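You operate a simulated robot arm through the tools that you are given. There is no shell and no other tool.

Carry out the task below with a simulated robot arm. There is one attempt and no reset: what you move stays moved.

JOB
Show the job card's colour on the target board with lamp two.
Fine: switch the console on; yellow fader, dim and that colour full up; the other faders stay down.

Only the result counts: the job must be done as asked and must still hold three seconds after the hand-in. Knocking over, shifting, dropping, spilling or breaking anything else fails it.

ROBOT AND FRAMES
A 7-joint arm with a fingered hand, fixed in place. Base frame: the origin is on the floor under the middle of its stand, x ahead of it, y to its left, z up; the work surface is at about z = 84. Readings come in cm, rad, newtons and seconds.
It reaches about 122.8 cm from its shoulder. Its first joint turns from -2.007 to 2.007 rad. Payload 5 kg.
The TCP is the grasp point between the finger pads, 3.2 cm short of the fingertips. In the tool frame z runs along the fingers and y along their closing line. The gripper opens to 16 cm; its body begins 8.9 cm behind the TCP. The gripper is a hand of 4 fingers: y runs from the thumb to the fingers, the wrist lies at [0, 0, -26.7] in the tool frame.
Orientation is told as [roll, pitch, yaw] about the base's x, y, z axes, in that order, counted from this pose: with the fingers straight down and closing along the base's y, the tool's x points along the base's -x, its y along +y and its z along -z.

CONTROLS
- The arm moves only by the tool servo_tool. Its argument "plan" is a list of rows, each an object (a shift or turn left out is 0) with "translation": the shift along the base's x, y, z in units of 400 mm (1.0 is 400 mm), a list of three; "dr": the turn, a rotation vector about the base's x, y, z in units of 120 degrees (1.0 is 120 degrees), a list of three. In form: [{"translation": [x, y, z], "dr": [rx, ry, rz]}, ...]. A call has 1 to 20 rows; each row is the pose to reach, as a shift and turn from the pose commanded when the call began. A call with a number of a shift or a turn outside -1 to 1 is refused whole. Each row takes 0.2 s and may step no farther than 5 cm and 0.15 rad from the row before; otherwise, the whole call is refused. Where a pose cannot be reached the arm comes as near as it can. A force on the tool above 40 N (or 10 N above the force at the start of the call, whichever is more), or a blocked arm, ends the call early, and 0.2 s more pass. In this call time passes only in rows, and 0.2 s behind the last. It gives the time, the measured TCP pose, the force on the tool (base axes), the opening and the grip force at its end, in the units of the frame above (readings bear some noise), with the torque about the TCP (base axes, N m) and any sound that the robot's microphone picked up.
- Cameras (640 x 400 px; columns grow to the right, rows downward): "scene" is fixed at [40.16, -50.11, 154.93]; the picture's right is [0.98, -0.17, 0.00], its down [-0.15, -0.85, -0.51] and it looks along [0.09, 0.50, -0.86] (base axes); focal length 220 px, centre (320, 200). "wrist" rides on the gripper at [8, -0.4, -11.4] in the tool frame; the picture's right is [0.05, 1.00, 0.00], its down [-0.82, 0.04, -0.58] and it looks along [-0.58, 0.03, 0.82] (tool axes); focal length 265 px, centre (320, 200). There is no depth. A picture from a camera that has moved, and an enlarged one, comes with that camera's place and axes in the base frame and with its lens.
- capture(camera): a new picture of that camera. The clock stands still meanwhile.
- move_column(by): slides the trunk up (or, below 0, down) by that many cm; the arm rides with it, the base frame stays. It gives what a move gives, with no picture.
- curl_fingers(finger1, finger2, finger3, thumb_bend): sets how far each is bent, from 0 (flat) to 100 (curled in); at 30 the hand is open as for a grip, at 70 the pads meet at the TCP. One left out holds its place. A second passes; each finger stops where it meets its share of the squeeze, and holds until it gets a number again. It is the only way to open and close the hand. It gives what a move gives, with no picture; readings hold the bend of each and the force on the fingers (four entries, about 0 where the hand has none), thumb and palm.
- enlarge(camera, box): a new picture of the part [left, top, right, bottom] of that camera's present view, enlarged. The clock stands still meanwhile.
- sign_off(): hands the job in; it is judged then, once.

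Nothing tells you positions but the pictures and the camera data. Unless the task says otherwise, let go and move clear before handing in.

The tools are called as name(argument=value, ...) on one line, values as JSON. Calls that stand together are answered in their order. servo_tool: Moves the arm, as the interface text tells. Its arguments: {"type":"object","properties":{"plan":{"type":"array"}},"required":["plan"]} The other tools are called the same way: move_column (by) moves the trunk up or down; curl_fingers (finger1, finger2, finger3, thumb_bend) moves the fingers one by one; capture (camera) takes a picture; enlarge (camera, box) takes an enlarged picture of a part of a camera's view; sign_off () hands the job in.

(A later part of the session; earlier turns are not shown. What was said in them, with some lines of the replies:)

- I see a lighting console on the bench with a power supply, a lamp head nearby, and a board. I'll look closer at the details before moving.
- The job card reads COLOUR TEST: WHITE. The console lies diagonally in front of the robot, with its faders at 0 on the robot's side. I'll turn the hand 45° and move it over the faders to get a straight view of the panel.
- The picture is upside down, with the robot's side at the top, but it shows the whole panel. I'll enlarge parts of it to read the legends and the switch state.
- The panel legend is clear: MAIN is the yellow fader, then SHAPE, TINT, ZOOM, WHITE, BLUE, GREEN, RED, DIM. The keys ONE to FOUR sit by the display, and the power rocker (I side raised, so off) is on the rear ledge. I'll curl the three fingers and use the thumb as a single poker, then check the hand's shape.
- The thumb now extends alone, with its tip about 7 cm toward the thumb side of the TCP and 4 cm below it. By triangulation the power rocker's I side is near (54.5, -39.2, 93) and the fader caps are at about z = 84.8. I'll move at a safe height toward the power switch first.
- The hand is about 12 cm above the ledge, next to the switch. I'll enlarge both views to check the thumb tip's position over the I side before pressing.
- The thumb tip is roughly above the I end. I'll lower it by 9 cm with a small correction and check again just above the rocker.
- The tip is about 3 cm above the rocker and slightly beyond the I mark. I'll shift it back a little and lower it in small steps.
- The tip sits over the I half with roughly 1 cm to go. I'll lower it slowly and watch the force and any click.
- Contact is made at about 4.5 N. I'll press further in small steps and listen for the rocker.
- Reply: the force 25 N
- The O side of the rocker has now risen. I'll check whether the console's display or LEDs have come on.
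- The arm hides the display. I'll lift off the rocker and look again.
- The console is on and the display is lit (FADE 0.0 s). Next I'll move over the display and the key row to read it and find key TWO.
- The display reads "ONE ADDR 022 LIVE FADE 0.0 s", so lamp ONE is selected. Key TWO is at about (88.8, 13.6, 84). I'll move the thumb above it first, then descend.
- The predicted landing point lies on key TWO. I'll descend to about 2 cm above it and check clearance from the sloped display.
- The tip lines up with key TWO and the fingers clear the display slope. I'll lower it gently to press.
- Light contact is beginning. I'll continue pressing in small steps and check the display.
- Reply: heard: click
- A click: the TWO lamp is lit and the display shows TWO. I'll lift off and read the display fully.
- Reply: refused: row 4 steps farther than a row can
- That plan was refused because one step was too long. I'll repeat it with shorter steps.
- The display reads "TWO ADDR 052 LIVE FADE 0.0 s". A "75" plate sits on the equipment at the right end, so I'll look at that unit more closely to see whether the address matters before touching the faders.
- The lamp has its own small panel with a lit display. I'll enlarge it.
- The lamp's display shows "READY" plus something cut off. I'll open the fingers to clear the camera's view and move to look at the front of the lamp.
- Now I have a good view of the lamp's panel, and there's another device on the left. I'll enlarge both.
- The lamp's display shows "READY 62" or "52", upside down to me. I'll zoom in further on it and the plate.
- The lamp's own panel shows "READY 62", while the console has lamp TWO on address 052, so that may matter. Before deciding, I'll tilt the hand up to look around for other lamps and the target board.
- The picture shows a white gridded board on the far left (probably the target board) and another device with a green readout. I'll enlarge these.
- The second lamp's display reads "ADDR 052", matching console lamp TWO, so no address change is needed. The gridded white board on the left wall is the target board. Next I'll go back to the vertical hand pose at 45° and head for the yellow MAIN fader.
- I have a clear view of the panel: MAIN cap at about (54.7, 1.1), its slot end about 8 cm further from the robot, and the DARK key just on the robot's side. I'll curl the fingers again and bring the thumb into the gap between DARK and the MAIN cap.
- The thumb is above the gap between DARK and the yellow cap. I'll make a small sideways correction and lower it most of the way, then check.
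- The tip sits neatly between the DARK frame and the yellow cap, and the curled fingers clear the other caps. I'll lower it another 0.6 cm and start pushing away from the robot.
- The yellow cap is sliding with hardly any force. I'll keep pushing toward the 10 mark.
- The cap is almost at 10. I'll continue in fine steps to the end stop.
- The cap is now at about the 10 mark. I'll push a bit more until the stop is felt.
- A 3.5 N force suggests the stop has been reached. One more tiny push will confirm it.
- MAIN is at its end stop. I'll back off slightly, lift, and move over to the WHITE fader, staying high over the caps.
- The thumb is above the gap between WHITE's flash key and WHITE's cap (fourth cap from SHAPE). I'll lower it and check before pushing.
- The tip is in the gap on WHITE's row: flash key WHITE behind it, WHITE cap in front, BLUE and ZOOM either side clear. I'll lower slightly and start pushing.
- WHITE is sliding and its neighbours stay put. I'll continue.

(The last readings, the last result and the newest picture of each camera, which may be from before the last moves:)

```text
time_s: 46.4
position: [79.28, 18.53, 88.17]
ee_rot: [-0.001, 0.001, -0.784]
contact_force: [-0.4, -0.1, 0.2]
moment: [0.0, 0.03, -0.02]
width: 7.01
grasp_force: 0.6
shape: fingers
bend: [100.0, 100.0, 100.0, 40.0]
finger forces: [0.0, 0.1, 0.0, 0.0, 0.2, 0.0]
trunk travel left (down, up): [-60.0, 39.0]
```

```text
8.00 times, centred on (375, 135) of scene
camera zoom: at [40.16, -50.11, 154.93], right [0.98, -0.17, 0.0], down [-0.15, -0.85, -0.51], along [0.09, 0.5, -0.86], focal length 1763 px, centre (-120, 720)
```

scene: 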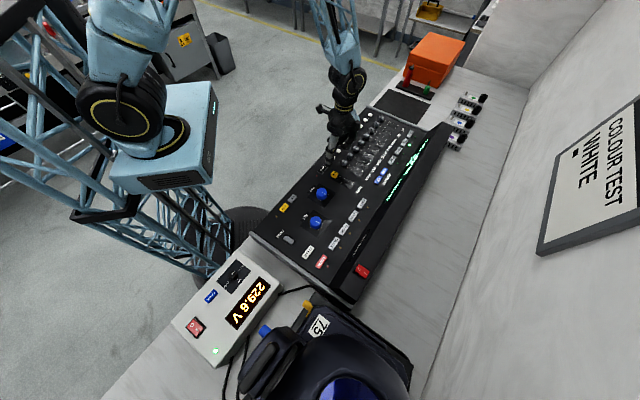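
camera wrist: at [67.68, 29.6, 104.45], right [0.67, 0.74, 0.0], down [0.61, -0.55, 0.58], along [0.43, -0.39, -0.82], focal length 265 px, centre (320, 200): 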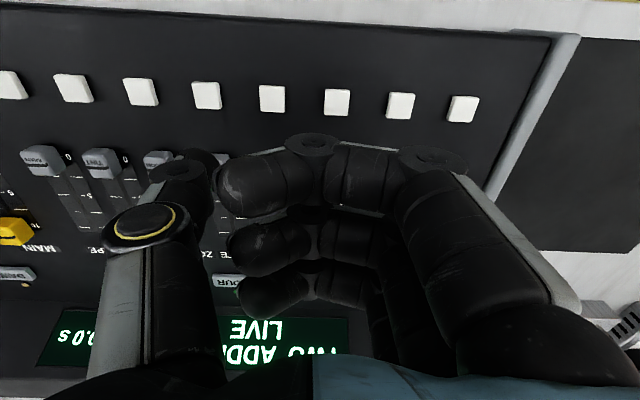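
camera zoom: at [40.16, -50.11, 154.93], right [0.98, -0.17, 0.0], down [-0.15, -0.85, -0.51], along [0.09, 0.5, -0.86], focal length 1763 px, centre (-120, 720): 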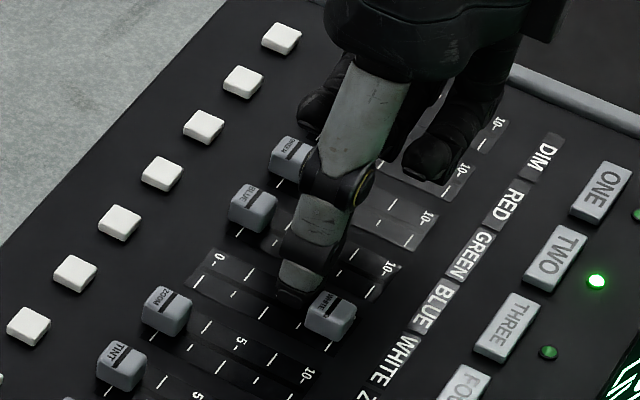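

It's nearly at the end. I'll use fine steps to the stop.

servo_tool(plan=[{"translation": [0.005, -0.005, 0]}, {"translation": [0.01, -0.01, 0]}, {"translation": [0.013, -0.013, 0]}])

enlarge(camera="scene", box=[340, 110, 410, 160])

```text
time_s: 47.2
position: [79.82, 18.0, 88.02]
ee_rot: [-0.002, 0.001, -0.785]
contact_force: [0.3, 0.5, -0.4]
moment: [0.01, -0.01, -0.04]
width: 6.99
grasp_force: 0.4
shape: fingers
bend: [100.0, 100.0, 100.0, 40.0]
finger forces: [0.0, 0.1, 0.0, 0.0, 0.2, 0.0]
trunk travel left (down, up): [-60.0, 39.0]
```

```text
8.00 times, centred on (375, 135) of scene
camera zoom: at [40.16, -50.11, 154.93], right [0.98, -0.17, 0.0], down [-0.15, -0.85, -0.51], along [0.09, 0.5, -0.86], focal length 1763 px, centre (-120, 720)
```

zoom: 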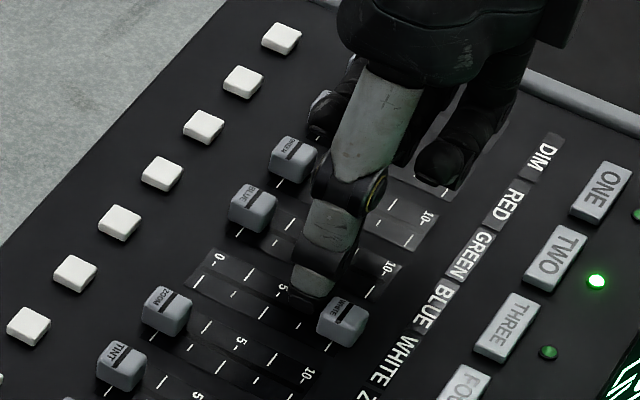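

servo_tool(plan=[{"translation": [0.003, -0.003, 0]}, {"translation": [0.006, -0.006, 0]}])

```text
time_s: 47.8
position: [79.91, 17.75, 88.17]
ee_rot: [0.0, -0.001, -0.785]
contact_force: [-3.1, 3.1, -0.4]
moment: [0.07, 0.08, -0.31]
width: 6.96
grasp_force: 2.8
shape: fingers
bend: [100.0, 100.0, 100.0, 40.0]
finger forces: [0.0, 0.1, 0.0, 0.0, 4.3, 0.1]
trunk travel left (down, up): [-60.0, 39.0]
```

servo_tool(plan=[{"translation": [0.003, -0.003, 0]}])

enlarge(camera="scene", box=[340, 110, 410, 160])

```text
time_s: 48.2
position: [79.92, 17.65, 88.13]
ee_rot: [0.0, 0.0, -0.786]
contact_force: [-5.1, 5.9, 1.7]
moment: [0.08, 0.16, -0.53]
width: 6.94
grasp_force: 3.8
shape: fingers
bend: [100.0, 100.0, 100.0, 40.0]
finger forces: [0.0, 0.0, 0.0, 0.0, 7.5, 0.0]
trunk travel left (down, up): [-60.0, 39.0]
```

```text
8.00 times, centred on (375, 135) of scene
camera zoom: at [40.16, -50.11, 154.93], right [0.98, -0.17, 0.0], down [-0.15, -0.85, -0.51], along [0.09, 0.5, -0.86], focal length 1763 px, centre (-120, 720)
```

zoom: 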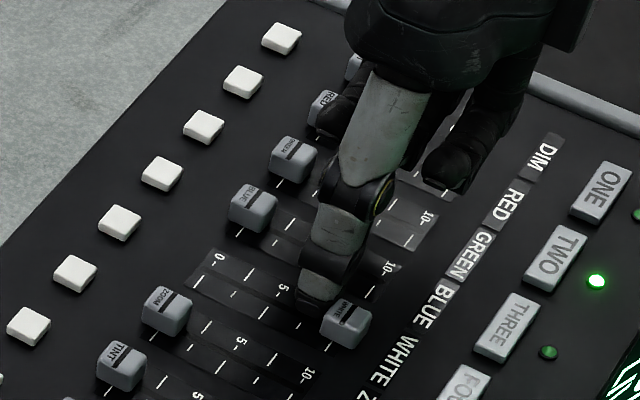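

WHITE is at its end stop too. I'll back off, lift, and move to the DIM fader at the left end.

servo_tool(plan=[{"translation": [-0.018, 0.018, 0]}, {"translation": [-0.018, 0.018, 0.1]}, {"translation": [-0.018, 0.018, 0.2]}, {"translation": [0.02, 0.114, 0.2]}, {"translation": [0.058, 0.21, 0.2]}, {"translation": [0.097, 0.307, 0.2]}, {"translation": [0.135, 0.403, 0.2]}, {"translation": [0.173, 0.499, 0.2]}, {"translation": [0.173, 0.499, 0.12]}])

capture(camera="wrist")

enlarge(camera="scene", box=[340, 80, 450, 160])

capture(camera="scene")

```text
time_s: 50.2
position: [86.99, 37.65, 92.93]
ee_rot: [0.0, -0.001, -0.787]
contact_force: [0.3, -0.4, 0.8]
moment: [0.01, -0.02, -0.03]
width: 6.96
grasp_force: 0.1
shape: fingers
bend: [100.0, 100.0, 100.0, 40.0]
finger forces: [0.0, 0.0, 0.0, 0.0, 0.0, 0.0]
trunk travel left (down, up): [-60.0, 39.0]
```

```text
taken
camera wrist: at [80.99, 43.11, 104.29], right [0.67, 0.74, 0.0], down [0.61, -0.55, 0.58], along [0.43, -0.39, -0.82], focal length 265 px, centre (320, 200)
```

wrist: 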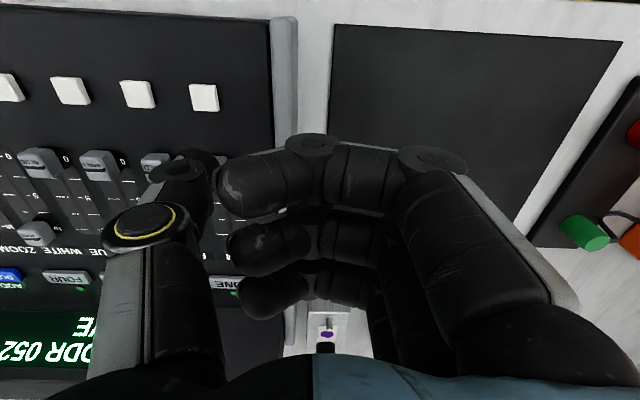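

```text
5.00 times, centred on (395, 120) of scene
camera zoom: at [40.16, -50.11, 154.93], right [0.98, -0.17, 0.0], down [-0.15, -0.85, -0.51], along [0.09, 0.5, -0.86], focal length 1102 px, centre (-55, 600)
```

zoom: 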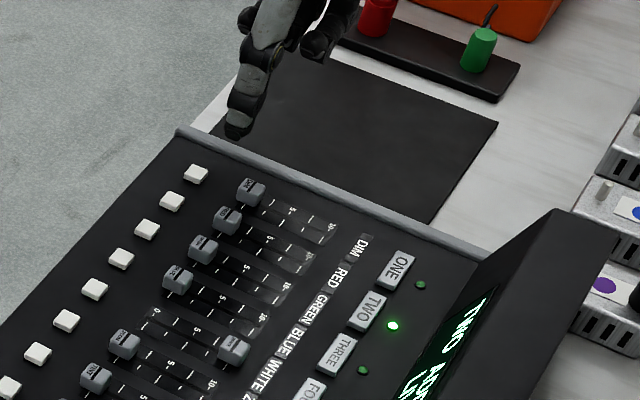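

```text
taken
```

scene: 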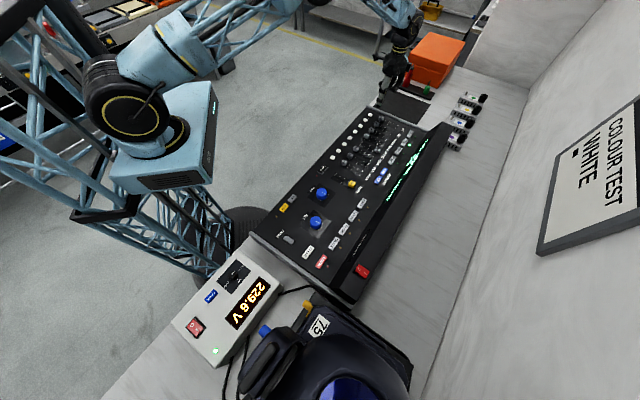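

The tip is a little too far toward the console's left end and close to the flash key. I'll correct by about 1 cm while lowering partway, then recheck.

servo_tool(plan=[{"translation": [-0.0115, -0.024, 0]}, {"translation": [-0.0115, -0.024, -0.03]}, {"translation": [-0.0115, -0.024, -0.06]}, {"translation": [-0.0115, -0.024, -0.085]}])

enlarge(camera="scene", box=[360, 90, 430, 140])

enlarge(camera="wrist", box=[120, 40, 320, 220])

```text
time_s: 51.2
position: [86.58, 36.64, 89.49]
ee_rot: [-0.001, 0.0, -0.786]
contact_force: [-0.7, -0.1, 0.0]
moment: [-0.02, -0.01, 0.03]
width: 6.98
grasp_force: 0.0
shape: fingers
bend: [100.0, 100.0, 100.0, 40.0]
finger forces: [0.0, 0.0, 0.1, 0.0, 0.0, 0.0]
trunk travel left (down, up): [-60.0, 39.0]
```

```text
8.00 times, centred on (395, 115) of scene
camera zoom: at [40.16, -50.11, 154.93], right [0.98, -0.17, 0.0], down [-0.15, -0.85, -0.51], along [0.09, 0.5, -0.86], focal length 1763 px, centre (-280, 880)
```

zoom: 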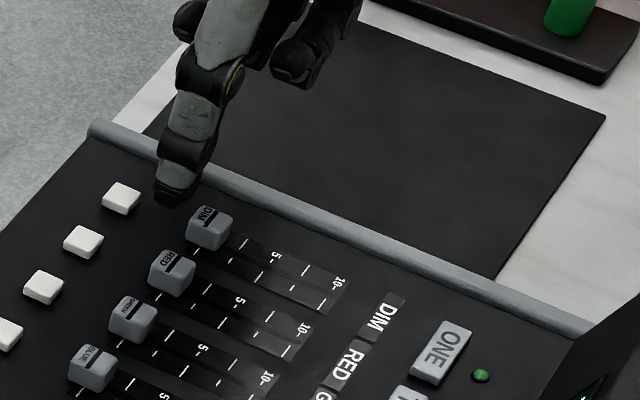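

```text
2.22 times, centred on (220, 130) of wrist
camera zoom: at [80.6, 42.07, 100.85], right [0.67, 0.74, 0.0], down [0.61, -0.55, 0.58], along [0.43, -0.39, -0.82], focal length 590 px, centre (542, 356)
```

zoom: 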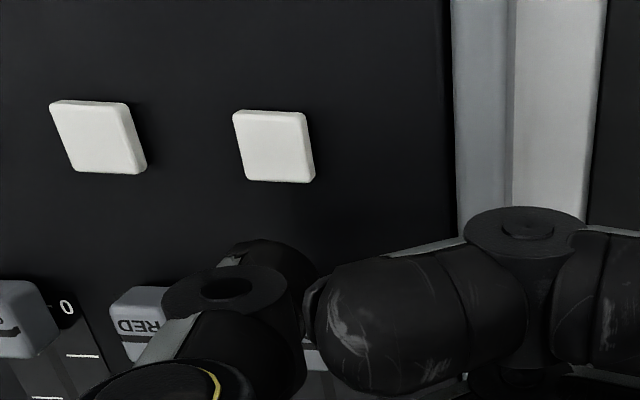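

The tip is now in the gap on DIM's row. I'll lower the last 1.4 cm and begin the push.

servo_tool(plan=[{"translation": [0.003, 0.003, -0.018]}, {"translation": [0.003, 0.003, -0.035]}, {"translation": [0.012, -0.006, -0.035]}, {"translation": [0.021, -0.015, -0.035]}, {"translation": [0.03, -0.024, -0.035]}, {"translation": [0.039, -0.033, -0.035]}])

enlarge(camera="scene", box=[360, 90, 430, 140])

```text
time_s: 52.6
position: [88.12, 35.36, 88.06]
ee_rot: [-0.001, 0.0, -0.784]
contact_force: [-0.1, 0.2, 0.5]
moment: [0.02, -0.01, -0.03]
width: 6.96
grasp_force: 0.0
shape: fingers
bend: [100.0, 100.0, 100.0, 40.0]
finger forces: [0.0, 0.1, 0.0, 0.1, 0.1, 0.1]
trunk travel left (down, up): [-60.0, 39.0]
```

```text
8.00 times, centred on (395, 115) of scene
camera zoom: at [40.16, -50.11, 154.93], right [0.98, -0.17, 0.0], down [-0.15, -0.85, -0.51], along [0.09, 0.5, -0.86], focal length 1763 px, centre (-280, 880)
```

zoom: 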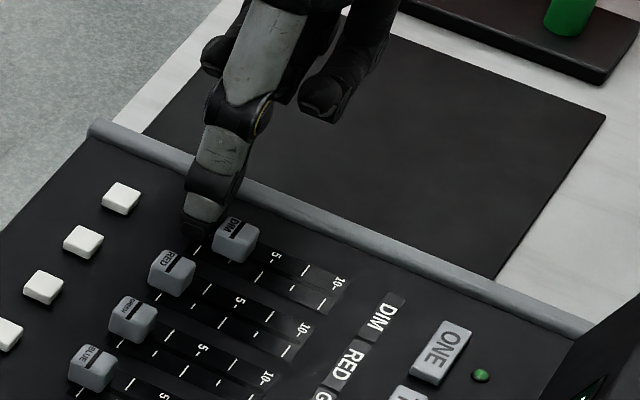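

DIM is sliding and RED is untouched. I'll continue to near the end.

servo_tool(plan=[{"translation": [0.012, -0.012, 0]}, {"translation": [0.024, -0.024, 0]}, {"translation": [0.036, -0.036, 0]}, {"translation": [0.048, -0.048, 0]}, {"translation": [0.06, -0.06, 0]}, {"translation": [0.072, -0.072, 0]}, {"translation": [0.084, -0.084, 0]}, {"translation": [0.097, -0.097, 0]}])

enlarge(camera="scene", box=[360, 90, 430, 140])

```text
time_s: 54.4
position: [91.96, 31.41, 88.09]
ee_rot: [-0.001, -0.002, -0.787]
contact_force: [-0.1, 0.7, 0.4]
moment: [-0.02, 0.0, -0.03]
width: 6.96
grasp_force: 0.0
shape: fingers
bend: [100.0, 100.0, 100.0, 40.0]
finger forces: [0.0, 0.0, 0.0, 0.0, 0.2, 0.0]
trunk travel left (down, up): [-60.0, 39.0]
```

```text
8.00 times, centred on (395, 115) of scene
camera zoom: at [40.16, -50.11, 154.93], right [0.98, -0.17, 0.0], down [-0.15, -0.85, -0.51], along [0.09, 0.5, -0.86], focal length 1763 px, centre (-280, 880)
```

zoom: 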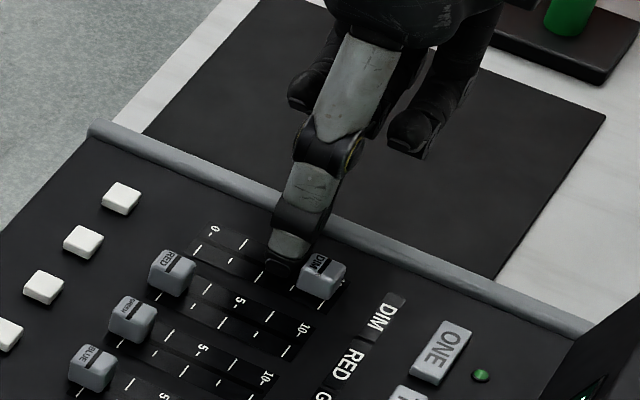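

servo_tool(plan=[{"translation": [0.005, -0.005, 0]}, {"translation": [0.01, -0.01, 0]}])

servo_tool(plan=[{"translation": [0.003, -0.003, 0]}, {"translation": [0.006, -0.006, 0]}])

```text
time_s: 55.0
position: [92.33, 30.98, 88.01]
ee_rot: [-0.001, 0.0, -0.785]
contact_force: [0.2, -0.4, -0.3]
moment: [0.05, 0.0, 0.01]
width: 6.96
grasp_force: 0.6
shape: fingers
bend: [100.0, 100.0, 100.0, 40.0]
finger forces: [0.0, 0.1, 0.0, 0.0, 0.2, 0.1]
trunk travel left (down, up): [-60.0, 39.0]
```

```text
time_s: 55.6
position: [92.55, 30.86, 88.05]
ee_rot: [0.0, 0.0, -0.785]
contact_force: [0.2, 0.6, 0.8]
moment: [0.02, -0.02, -0.06]
width: 6.98
grasp_force: 0.4
shape: fingers
bend: [100.0, 100.0, 100.0, 40.0]
finger forces: [0.0, 0.0, 0.0, 0.0, 0.3, 0.0]
trunk travel left (down, up): [-60.0, 39.0]
```

servo_tool(plan=[{"translation": [0.003, -0.003, 0]}, {"translation": [0.006, -0.006, 0]}])

enlarge(camera="scene", box=[360, 90, 430, 140])

```text
time_s: 56.2
position: [92.64, 30.62, 87.98]
ee_rot: [-0.001, -0.002, -0.785]
contact_force: [-2.4, 3.3, 0.0]
moment: [0.09, 0.06, -0.28]
width: 6.96
grasp_force: 1.7
shape: fingers
bend: [100.0, 100.0, 100.0, 40.0]
finger forces: [0.1, 0.0, 0.0, 0.1, 4.1, 0.0]
trunk travel left (down, up): [-60.0, 39.0]
```

```text
8.00 times, centred on (395, 115) of scene
camera zoom: at [40.16, -50.11, 154.93], right [0.98, -0.17, 0.0], down [-0.15, -0.85, -0.51], along [0.09, 0.5, -0.86], focal length 1763 px, centre (-280, 880)
```

zoom: 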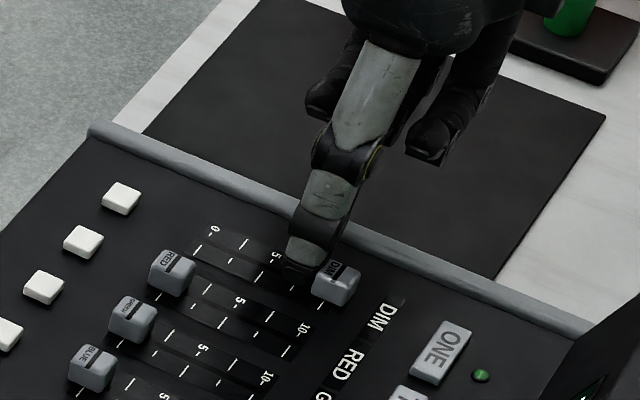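

The stop is felt at 4 N. One more small push will seat it, then I'll back off, lift and inspect.

servo_tool(plan=[{"translation": [0.003, -0.003, 0]}])

servo_tool(plan=[{"translation": [-0.018, 0.018, 0]}, {"translation": [-0.018, 0.018, 0.1]}, {"translation": [-0.018, 0.018, 0.2]}, {"translation": [-0.018, 0.018, 0.3]}, {"translation": [-0.05, 0.018, 0.4]}, {"translation": [-0.12, 0.0, 0.48]}, {"translation": [-0.2, -0.03, 0.54]}, {"translation": [-0.28, -0.06, 0.6]}, {"translation": [-0.37, -0.09, 0.65]}, {"translation": [-0.46, -0.12, 0.69]}, {"translation": [-0.55, -0.15, 0.7]}, {"translation": [-0.64, -0.18, 0.7]}])

capture(camera="scene")

capture(camera="wrist")

enlarge(camera="scene", box=[320, 95, 440, 195])

```text
time_s: 56.6
position: [92.9, 30.59, 88.24]
ee_rot: [-0.001, -0.001, -0.786]
contact_force: [-5.0, 4.7, -1.1]
moment: [0.23, 0.09, -0.51]
width: 6.98
grasp_force: 3.2
shape: fingers
bend: [100.0, 100.0, 100.0, 40.0]
finger forces: [0.0, 0.0, 0.0, 0.0, 7.2, 0.0]
trunk travel left (down, up): [-60.0, 39.0]
```

```text
time_s: 59.2
position: [67.25, 23.18, 116.15]
ee_rot: [-0.001, 0.0, -0.786]
contact_force: [0.5, -0.4, 1.0]
moment: [0.02, -0.03, 0.01]
width: 6.96
grasp_force: 0.1
shape: fingers
bend: [100.0, 100.0, 100.0, 40.0]
finger forces: [0.1, 0.0, 0.0, 0.0, 0.0, 0.0]
trunk travel left (down, up): [-60.0, 39.0]
```

```text
taken
```

scene: 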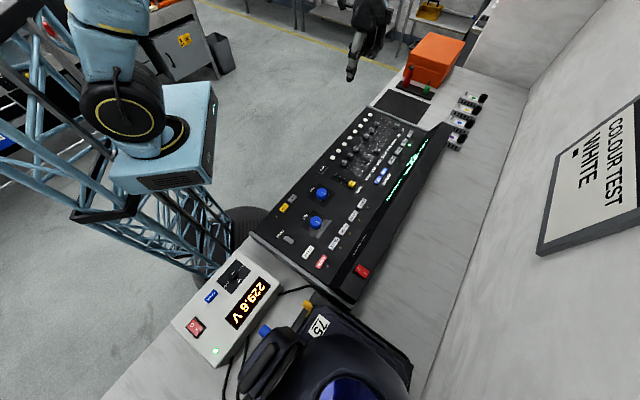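

```text
taken
camera wrist: at [61.15, 28.56, 127.43], right [0.67, 0.74, 0.0], down [0.61, -0.55, 0.58], along [0.43, -0.39, -0.82], focal length 265 px, centre (320, 200)
```

wrist: 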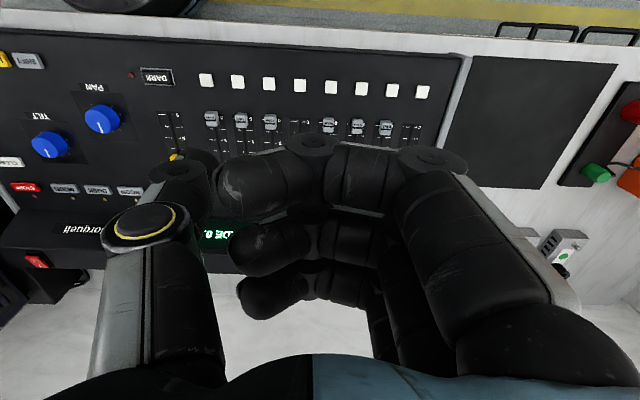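

```text
4.00 times, centred on (380, 145) of scene
camera zoom: at [40.16, -50.11, 154.93], right [0.98, -0.17, 0.0], down [-0.15, -0.85, -0.51], along [0.09, 0.5, -0.86], focal length 882 px, centre (80, 420)
```

zoom: 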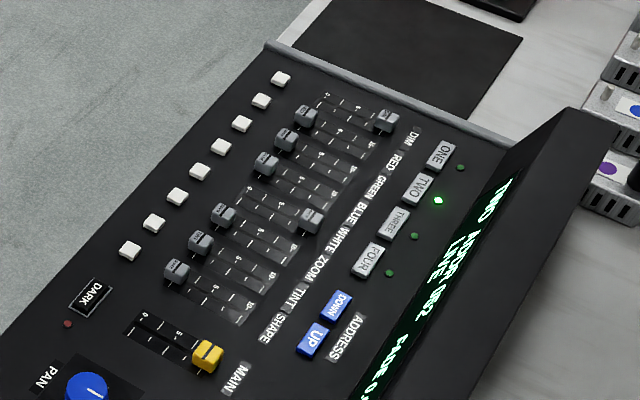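

DIM, WHITE and MAIN are full up, the rest are at 0, and TWO is lit with LIVE on the display. Next I'll open the hand and look at lamp two and the target board to verify the light.

curl_fingers(finger1=30, finger2=30, finger3=30, thumb_bend=30)

servo_tool(plan=[{"translation": [-0.055, -0.097, 0.035], "dr": [0, 0, -0.03]}, {"translation": [-0.11, -0.195, 0.07], "dr": [0, 0, -0.06]}, {"translation": [-0.165, -0.292, 0.105], "dr": [0, 0, -0.09]}, {"translation": [-0.22, -0.39, 0.14], "dr": [0, 0, -0.12]}, {"translation": [-0.275, -0.487, 0.175], "dr": [0, 0, -0.15]}, {"translation": [-0.33, -0.585, 0.21], "dr": [0, 0, -0.18]}, {"translation": [-0.385, -0.682, 0.245], "dr": [0, 0, -0.21]}, {"translation": [-0.44, -0.78, 0.28], "dr": [0, 0, -0.24]}, {"translation": [-0.495, -0.877, 0.315], "dr": [0, 0, -0.27]}, {"translation": [-0.55, -0.975, 0.35], "dr": [0, 0, -0.3]}])

capture(camera="wrist")

```text
time_s: 60.2
position: [67.23, 23.06, 116.05]
ee_rot: [0.001, 0.0, -0.783]
contact_force: [0.2, 0.5, 0.7]
moment: [0.0, 0.02, 0.02]
width: 17.01
grasp_force: 0.1
shape: fingers
bend: [30.0, 30.0, 30.0, 30.0]
finger forces: [0.0, 0.1, 0.0, 0.0, 0.0, 0.1]
trunk travel left (down, up): [-60.0, 39.0]
```

```text
time_s: 62.4
position: [45.16, -15.91, 129.71]
ee_rot: [-0.001, 0.004, -1.413]
contact_force: [0.2, -0.3, -0.3]
moment: [0.07, 0.01, 0.03]
width: 17.03
grasp_force: 0.0
shape: fingers
bend: [30.0, 30.0, 30.0, 30.0]
finger forces: [0.0, 0.0, 0.0, 0.1, 0.0, 0.0]
trunk travel left (down, up): [-60.0, 39.0]
```

```text
taken
camera wrist: at [43.54, -8.02, 141.15], right [0.98, 0.21, 0.0], down [0.17, -0.8, 0.58], along [0.12, -0.56, -0.82], focal length 265 px, centre (320, 200)
```

wrist: 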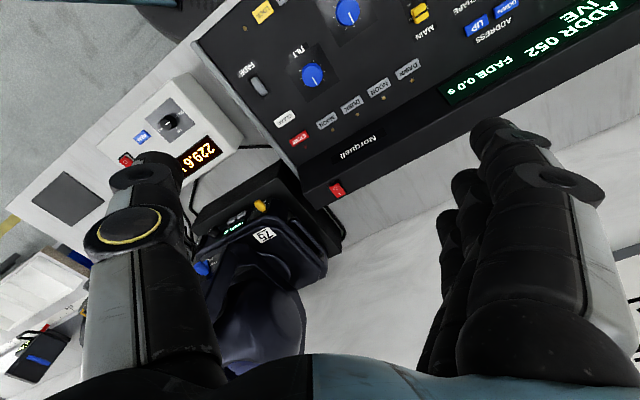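

I'll tilt the hand up to see lamp two and the target board.

servo_tool(plan=[{"translation": [0, -0.02, 0.02], "dr": [-0.055, -0.0088, 0]}, {"translation": [0, -0.04, 0.04], "dr": [-0.11, -0.0175, 0]}, {"translation": [0, -0.06, 0.06], "dr": [-0.165, -0.0263, 0]}, {"translation": [0, -0.08, 0.08], "dr": [-0.22, -0.035, 0]}, {"translation": [0, -0.1, 0.1], "dr": [-0.275, -0.0438, 0]}, {"translation": [0, -0.12, 0.12], "dr": [-0.33, -0.0525, 0]}])

capture(camera="wrist")

capture(camera="scene")

```text
time_s: 63.8
position: [45.35, -20.68, 134.95]
ee_rot: [-0.001, -0.702, -1.413]
contact_force: [0.2, 0.6, 0.5]
moment: [-0.01, 0.01, -0.01]
width: 17.04
grasp_force: 0.0
shape: fingers
bend: [30.0, 30.0, 30.0, 30.0]
finger forces: [0.1, 0.0, 0.0, 0.0, 0.0, 0.1]
trunk travel left (down, up): [-60.0, 39.0]
```

```text
taken
camera wrist: at [42.84, -7.45, 138.39], right [0.98, 0.2, -0.03], down [0.08, -0.24, 0.97], along [0.18, -0.95, -0.25], focal length 265 px, centre (320, 200)
```

wrist: 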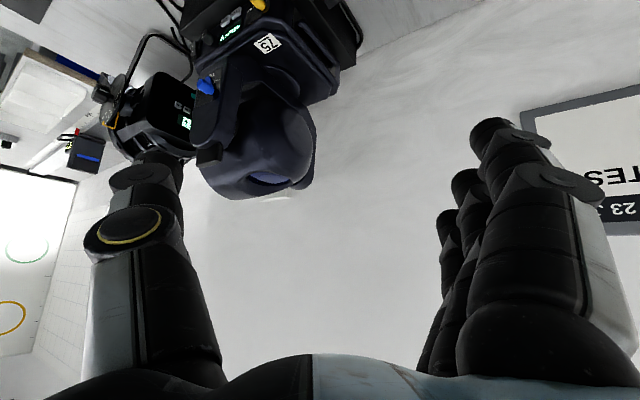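

```text
taken
```

scene: 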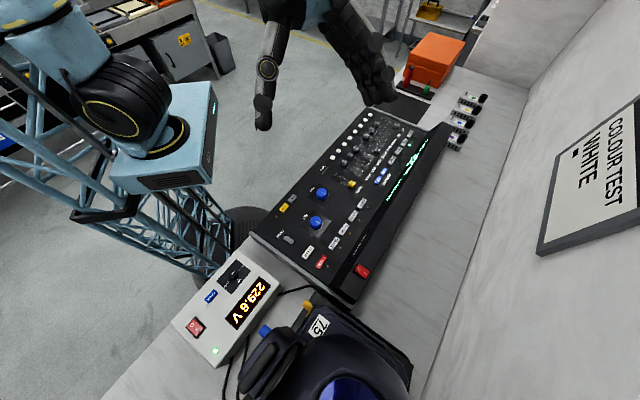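

At the left edge is a brightly lit board with coloured rings. I'll turn further toward it for a proper look.

servo_tool(plan=[{"translation": [0, 0, 0], "dr": [0, 0, -0.06]}, {"translation": [0, 0, 0], "dr": [0, 0, -0.12]}, {"translation": [0, 0, 0], "dr": [0, 0, -0.18]}, {"translation": [0, 0, 0], "dr": [0, 0, -0.24]}])

capture(camera="wrist")

enlarge(camera="wrist", box=[0, 60, 330, 400])

```text
time_s: 64.8
position: [45.34, -20.61, 134.87]
ee_rot: [0.0, -0.701, -1.917]
contact_force: [0.8, 0.0, 0.2]
moment: [0.03, 0.02, 0.02]
width: 17.02
grasp_force: 0.0
shape: fingers
bend: [30.0, 30.0, 30.0, 30.0]
finger forces: [0.0, 0.0, 0.1, 0.0, 0.0, 0.0]
trunk travel left (down, up): [-60.0, 39.0]
```

```text
taken
camera wrist: at [49.59, -7.82, 138.4], right [0.95, -0.3, -0.03], down [-0.05, -0.25, 0.97], along [-0.3, -0.92, -0.25], focal length 265 px, centre (320, 200)
```

wrist: 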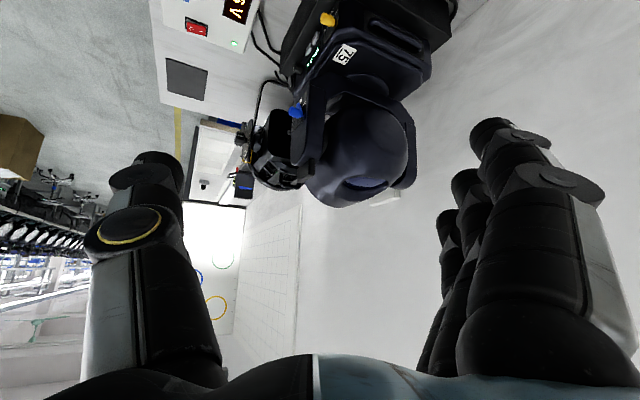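

```text
1.18 times, centred on (165, 230) of wrist
camera zoom: at [49.59, -7.82, 138.4], right [0.95, -0.3, -0.03], down [-0.05, -0.25, 0.97], along [-0.3, -0.92, -0.25], focal length 312 px, centre (502, 165)
```

zoom: 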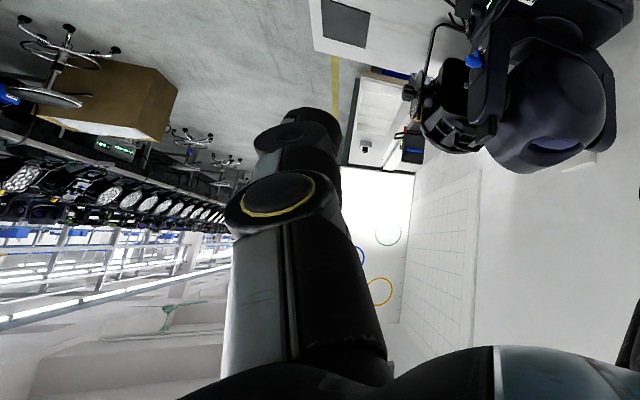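

The board with green, yellow and blue rings is brightly lit. I'll turn a little more so the thumb is out of the way.

servo_tool(plan=[{"translation": [0, 0, 0], "dr": [0, 0, -0.06]}, {"translation": [0, 0, 0], "dr": [0, 0, -0.12]}, {"translation": [0, 0, 0], "dr": [0, 0, -0.18]}, {"translation": [0, 0, 0], "dr": [0, 0, -0.22]}])

capture(camera="wrist")

enlarge(camera="wrist", box=[210, 130, 430, 350])

enlarge(camera="wrist", box=[300, 60, 480, 220])

```text
time_s: 65.8
position: [45.46, -20.73, 134.9]
ee_rot: [0.002, -0.7, -2.378]
contact_force: [0.3, -0.8, 0.0]
moment: [0.0, 0.0, 0.02]
width: 17.02
grasp_force: 0.0
shape: fingers
bend: [30.0, 30.0, 30.0, 30.0]
finger forces: [0.1, 0.0, 0.0, 0.0, 0.1, 0.0]
trunk travel left (down, up): [-60.0, 39.0]
```

```text
taken
camera wrist: at [54.84, -11.02, 138.4], right [0.72, -0.69, -0.03], down [-0.15, -0.2, 0.97], along [-0.68, -0.69, -0.25], focal length 265 px, centre (320, 200)
```

wrist: 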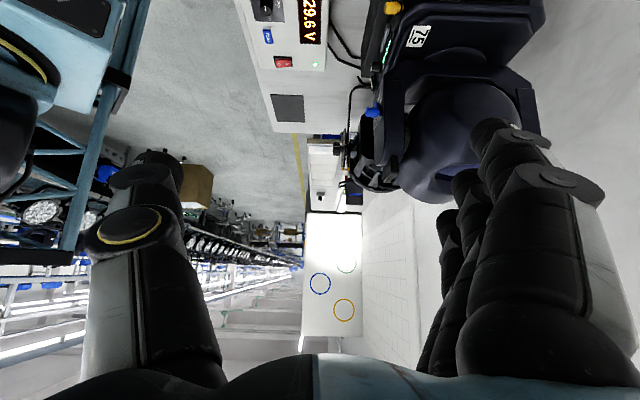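

```text
1.82 times, centred on (320, 240) of wrist
camera zoom: at [54.84, -11.02, 138.4], right [0.72, -0.69, -0.03], down [-0.15, -0.2, 0.97], along [-0.68, -0.69, -0.25], focal length 483 px, centre (320, 127)
```

zoom: 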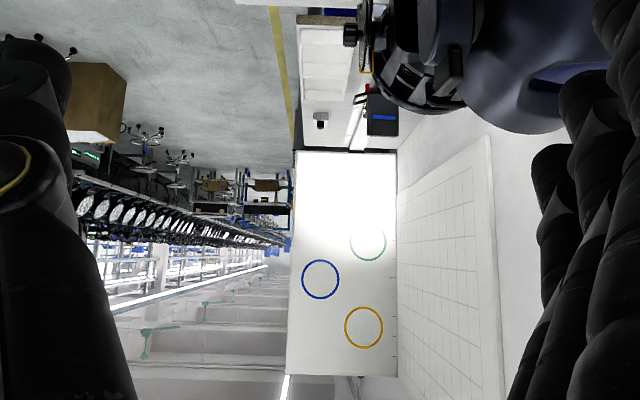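

```text
2.50 times, centred on (390, 140) of wrist
camera zoom: at [54.84, -11.02, 138.4], right [0.72, -0.69, -0.03], down [-0.15, -0.2, 0.97], along [-0.68, -0.69, -0.25], focal length 664 px, centre (145, 350)
```

zoom: 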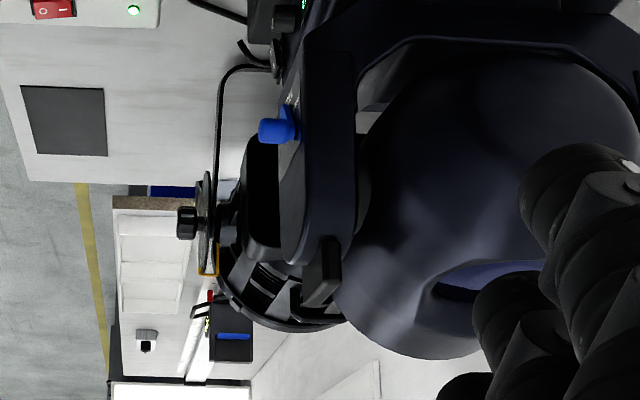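

The target board is brightly lit in white in its lower half by the ADDR 052 lamp, so the light works. I'll do a last check of the faders and display from the scene camera.

enlarge(camera="scene", box=[320, 100, 400, 160])

enlarge(camera="scene", box=[310, 140, 390, 200])

capture(camera="scene")

```text
6.67 times, centred on (360, 130) of scene
camera zoom: at [40.16, -50.11, 154.93], right [0.98, -0.17, 0.0], down [-0.15, -0.85, -0.51], along [0.09, 0.5, -0.86], focal length 1470 px, centre (53, 667)
```

zoom: 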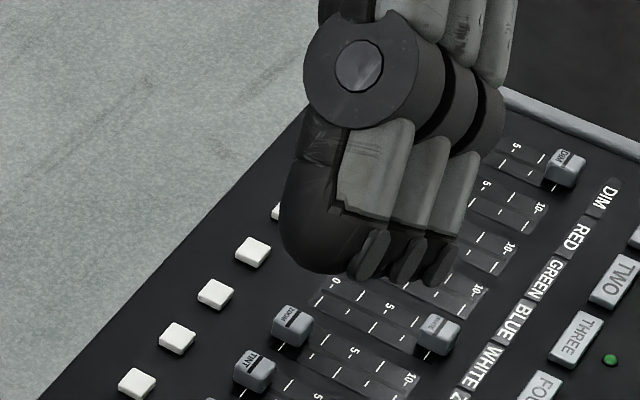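

```text
6.67 times, centred on (350, 170) of scene
camera zoom: at [40.16, -50.11, 154.93], right [0.98, -0.17, 0.0], down [-0.15, -0.85, -0.51], along [0.09, 0.5, -0.86], focal length 1470 px, centre (120, 400)
```

zoom: 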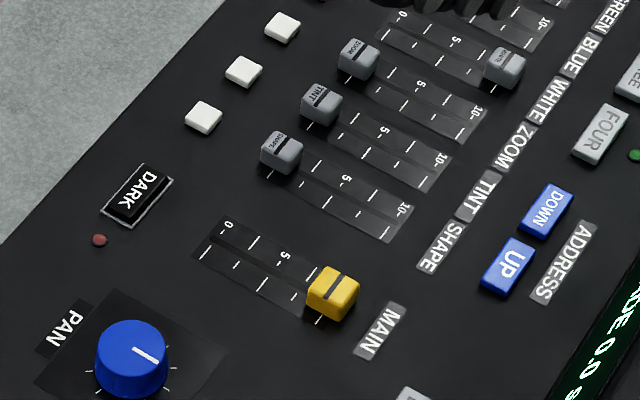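

```text
taken
```

scene: 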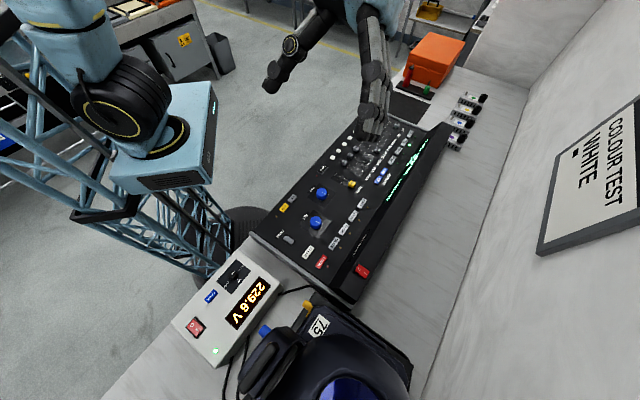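

Everything checks out: console on, TWO selected (ADDR 052, LIVE), and MAIN, DIM and WHITE at their end stops. The other faders are at 0, DARK is off, and the target board is lit white. The hand is clear of everything, so I'm handing in.

sign_off()

```text
The job is handed in.
```

The job is handed in: lamp two is lighting the target board white, the colour on the job card. I don't have the judge's result.

- **Console:** it is switched on with key TWO selected. The display read "TWO ADDR 052 LIVE", and lamp two's own readout shows the same address.
- **Faders:** yellow MAIN, DIM and WHITE are pushed to their end stops. In the last clear view the other faders were all at 0.
- **Light:** the beam falls mostly on the lower half of the board. I left the lamp's aim as it was, since the job didn't ask for aiming.

Nothing was knocked or shifted as far as I could see. The hand was open and well clear of the bench at hand-in.
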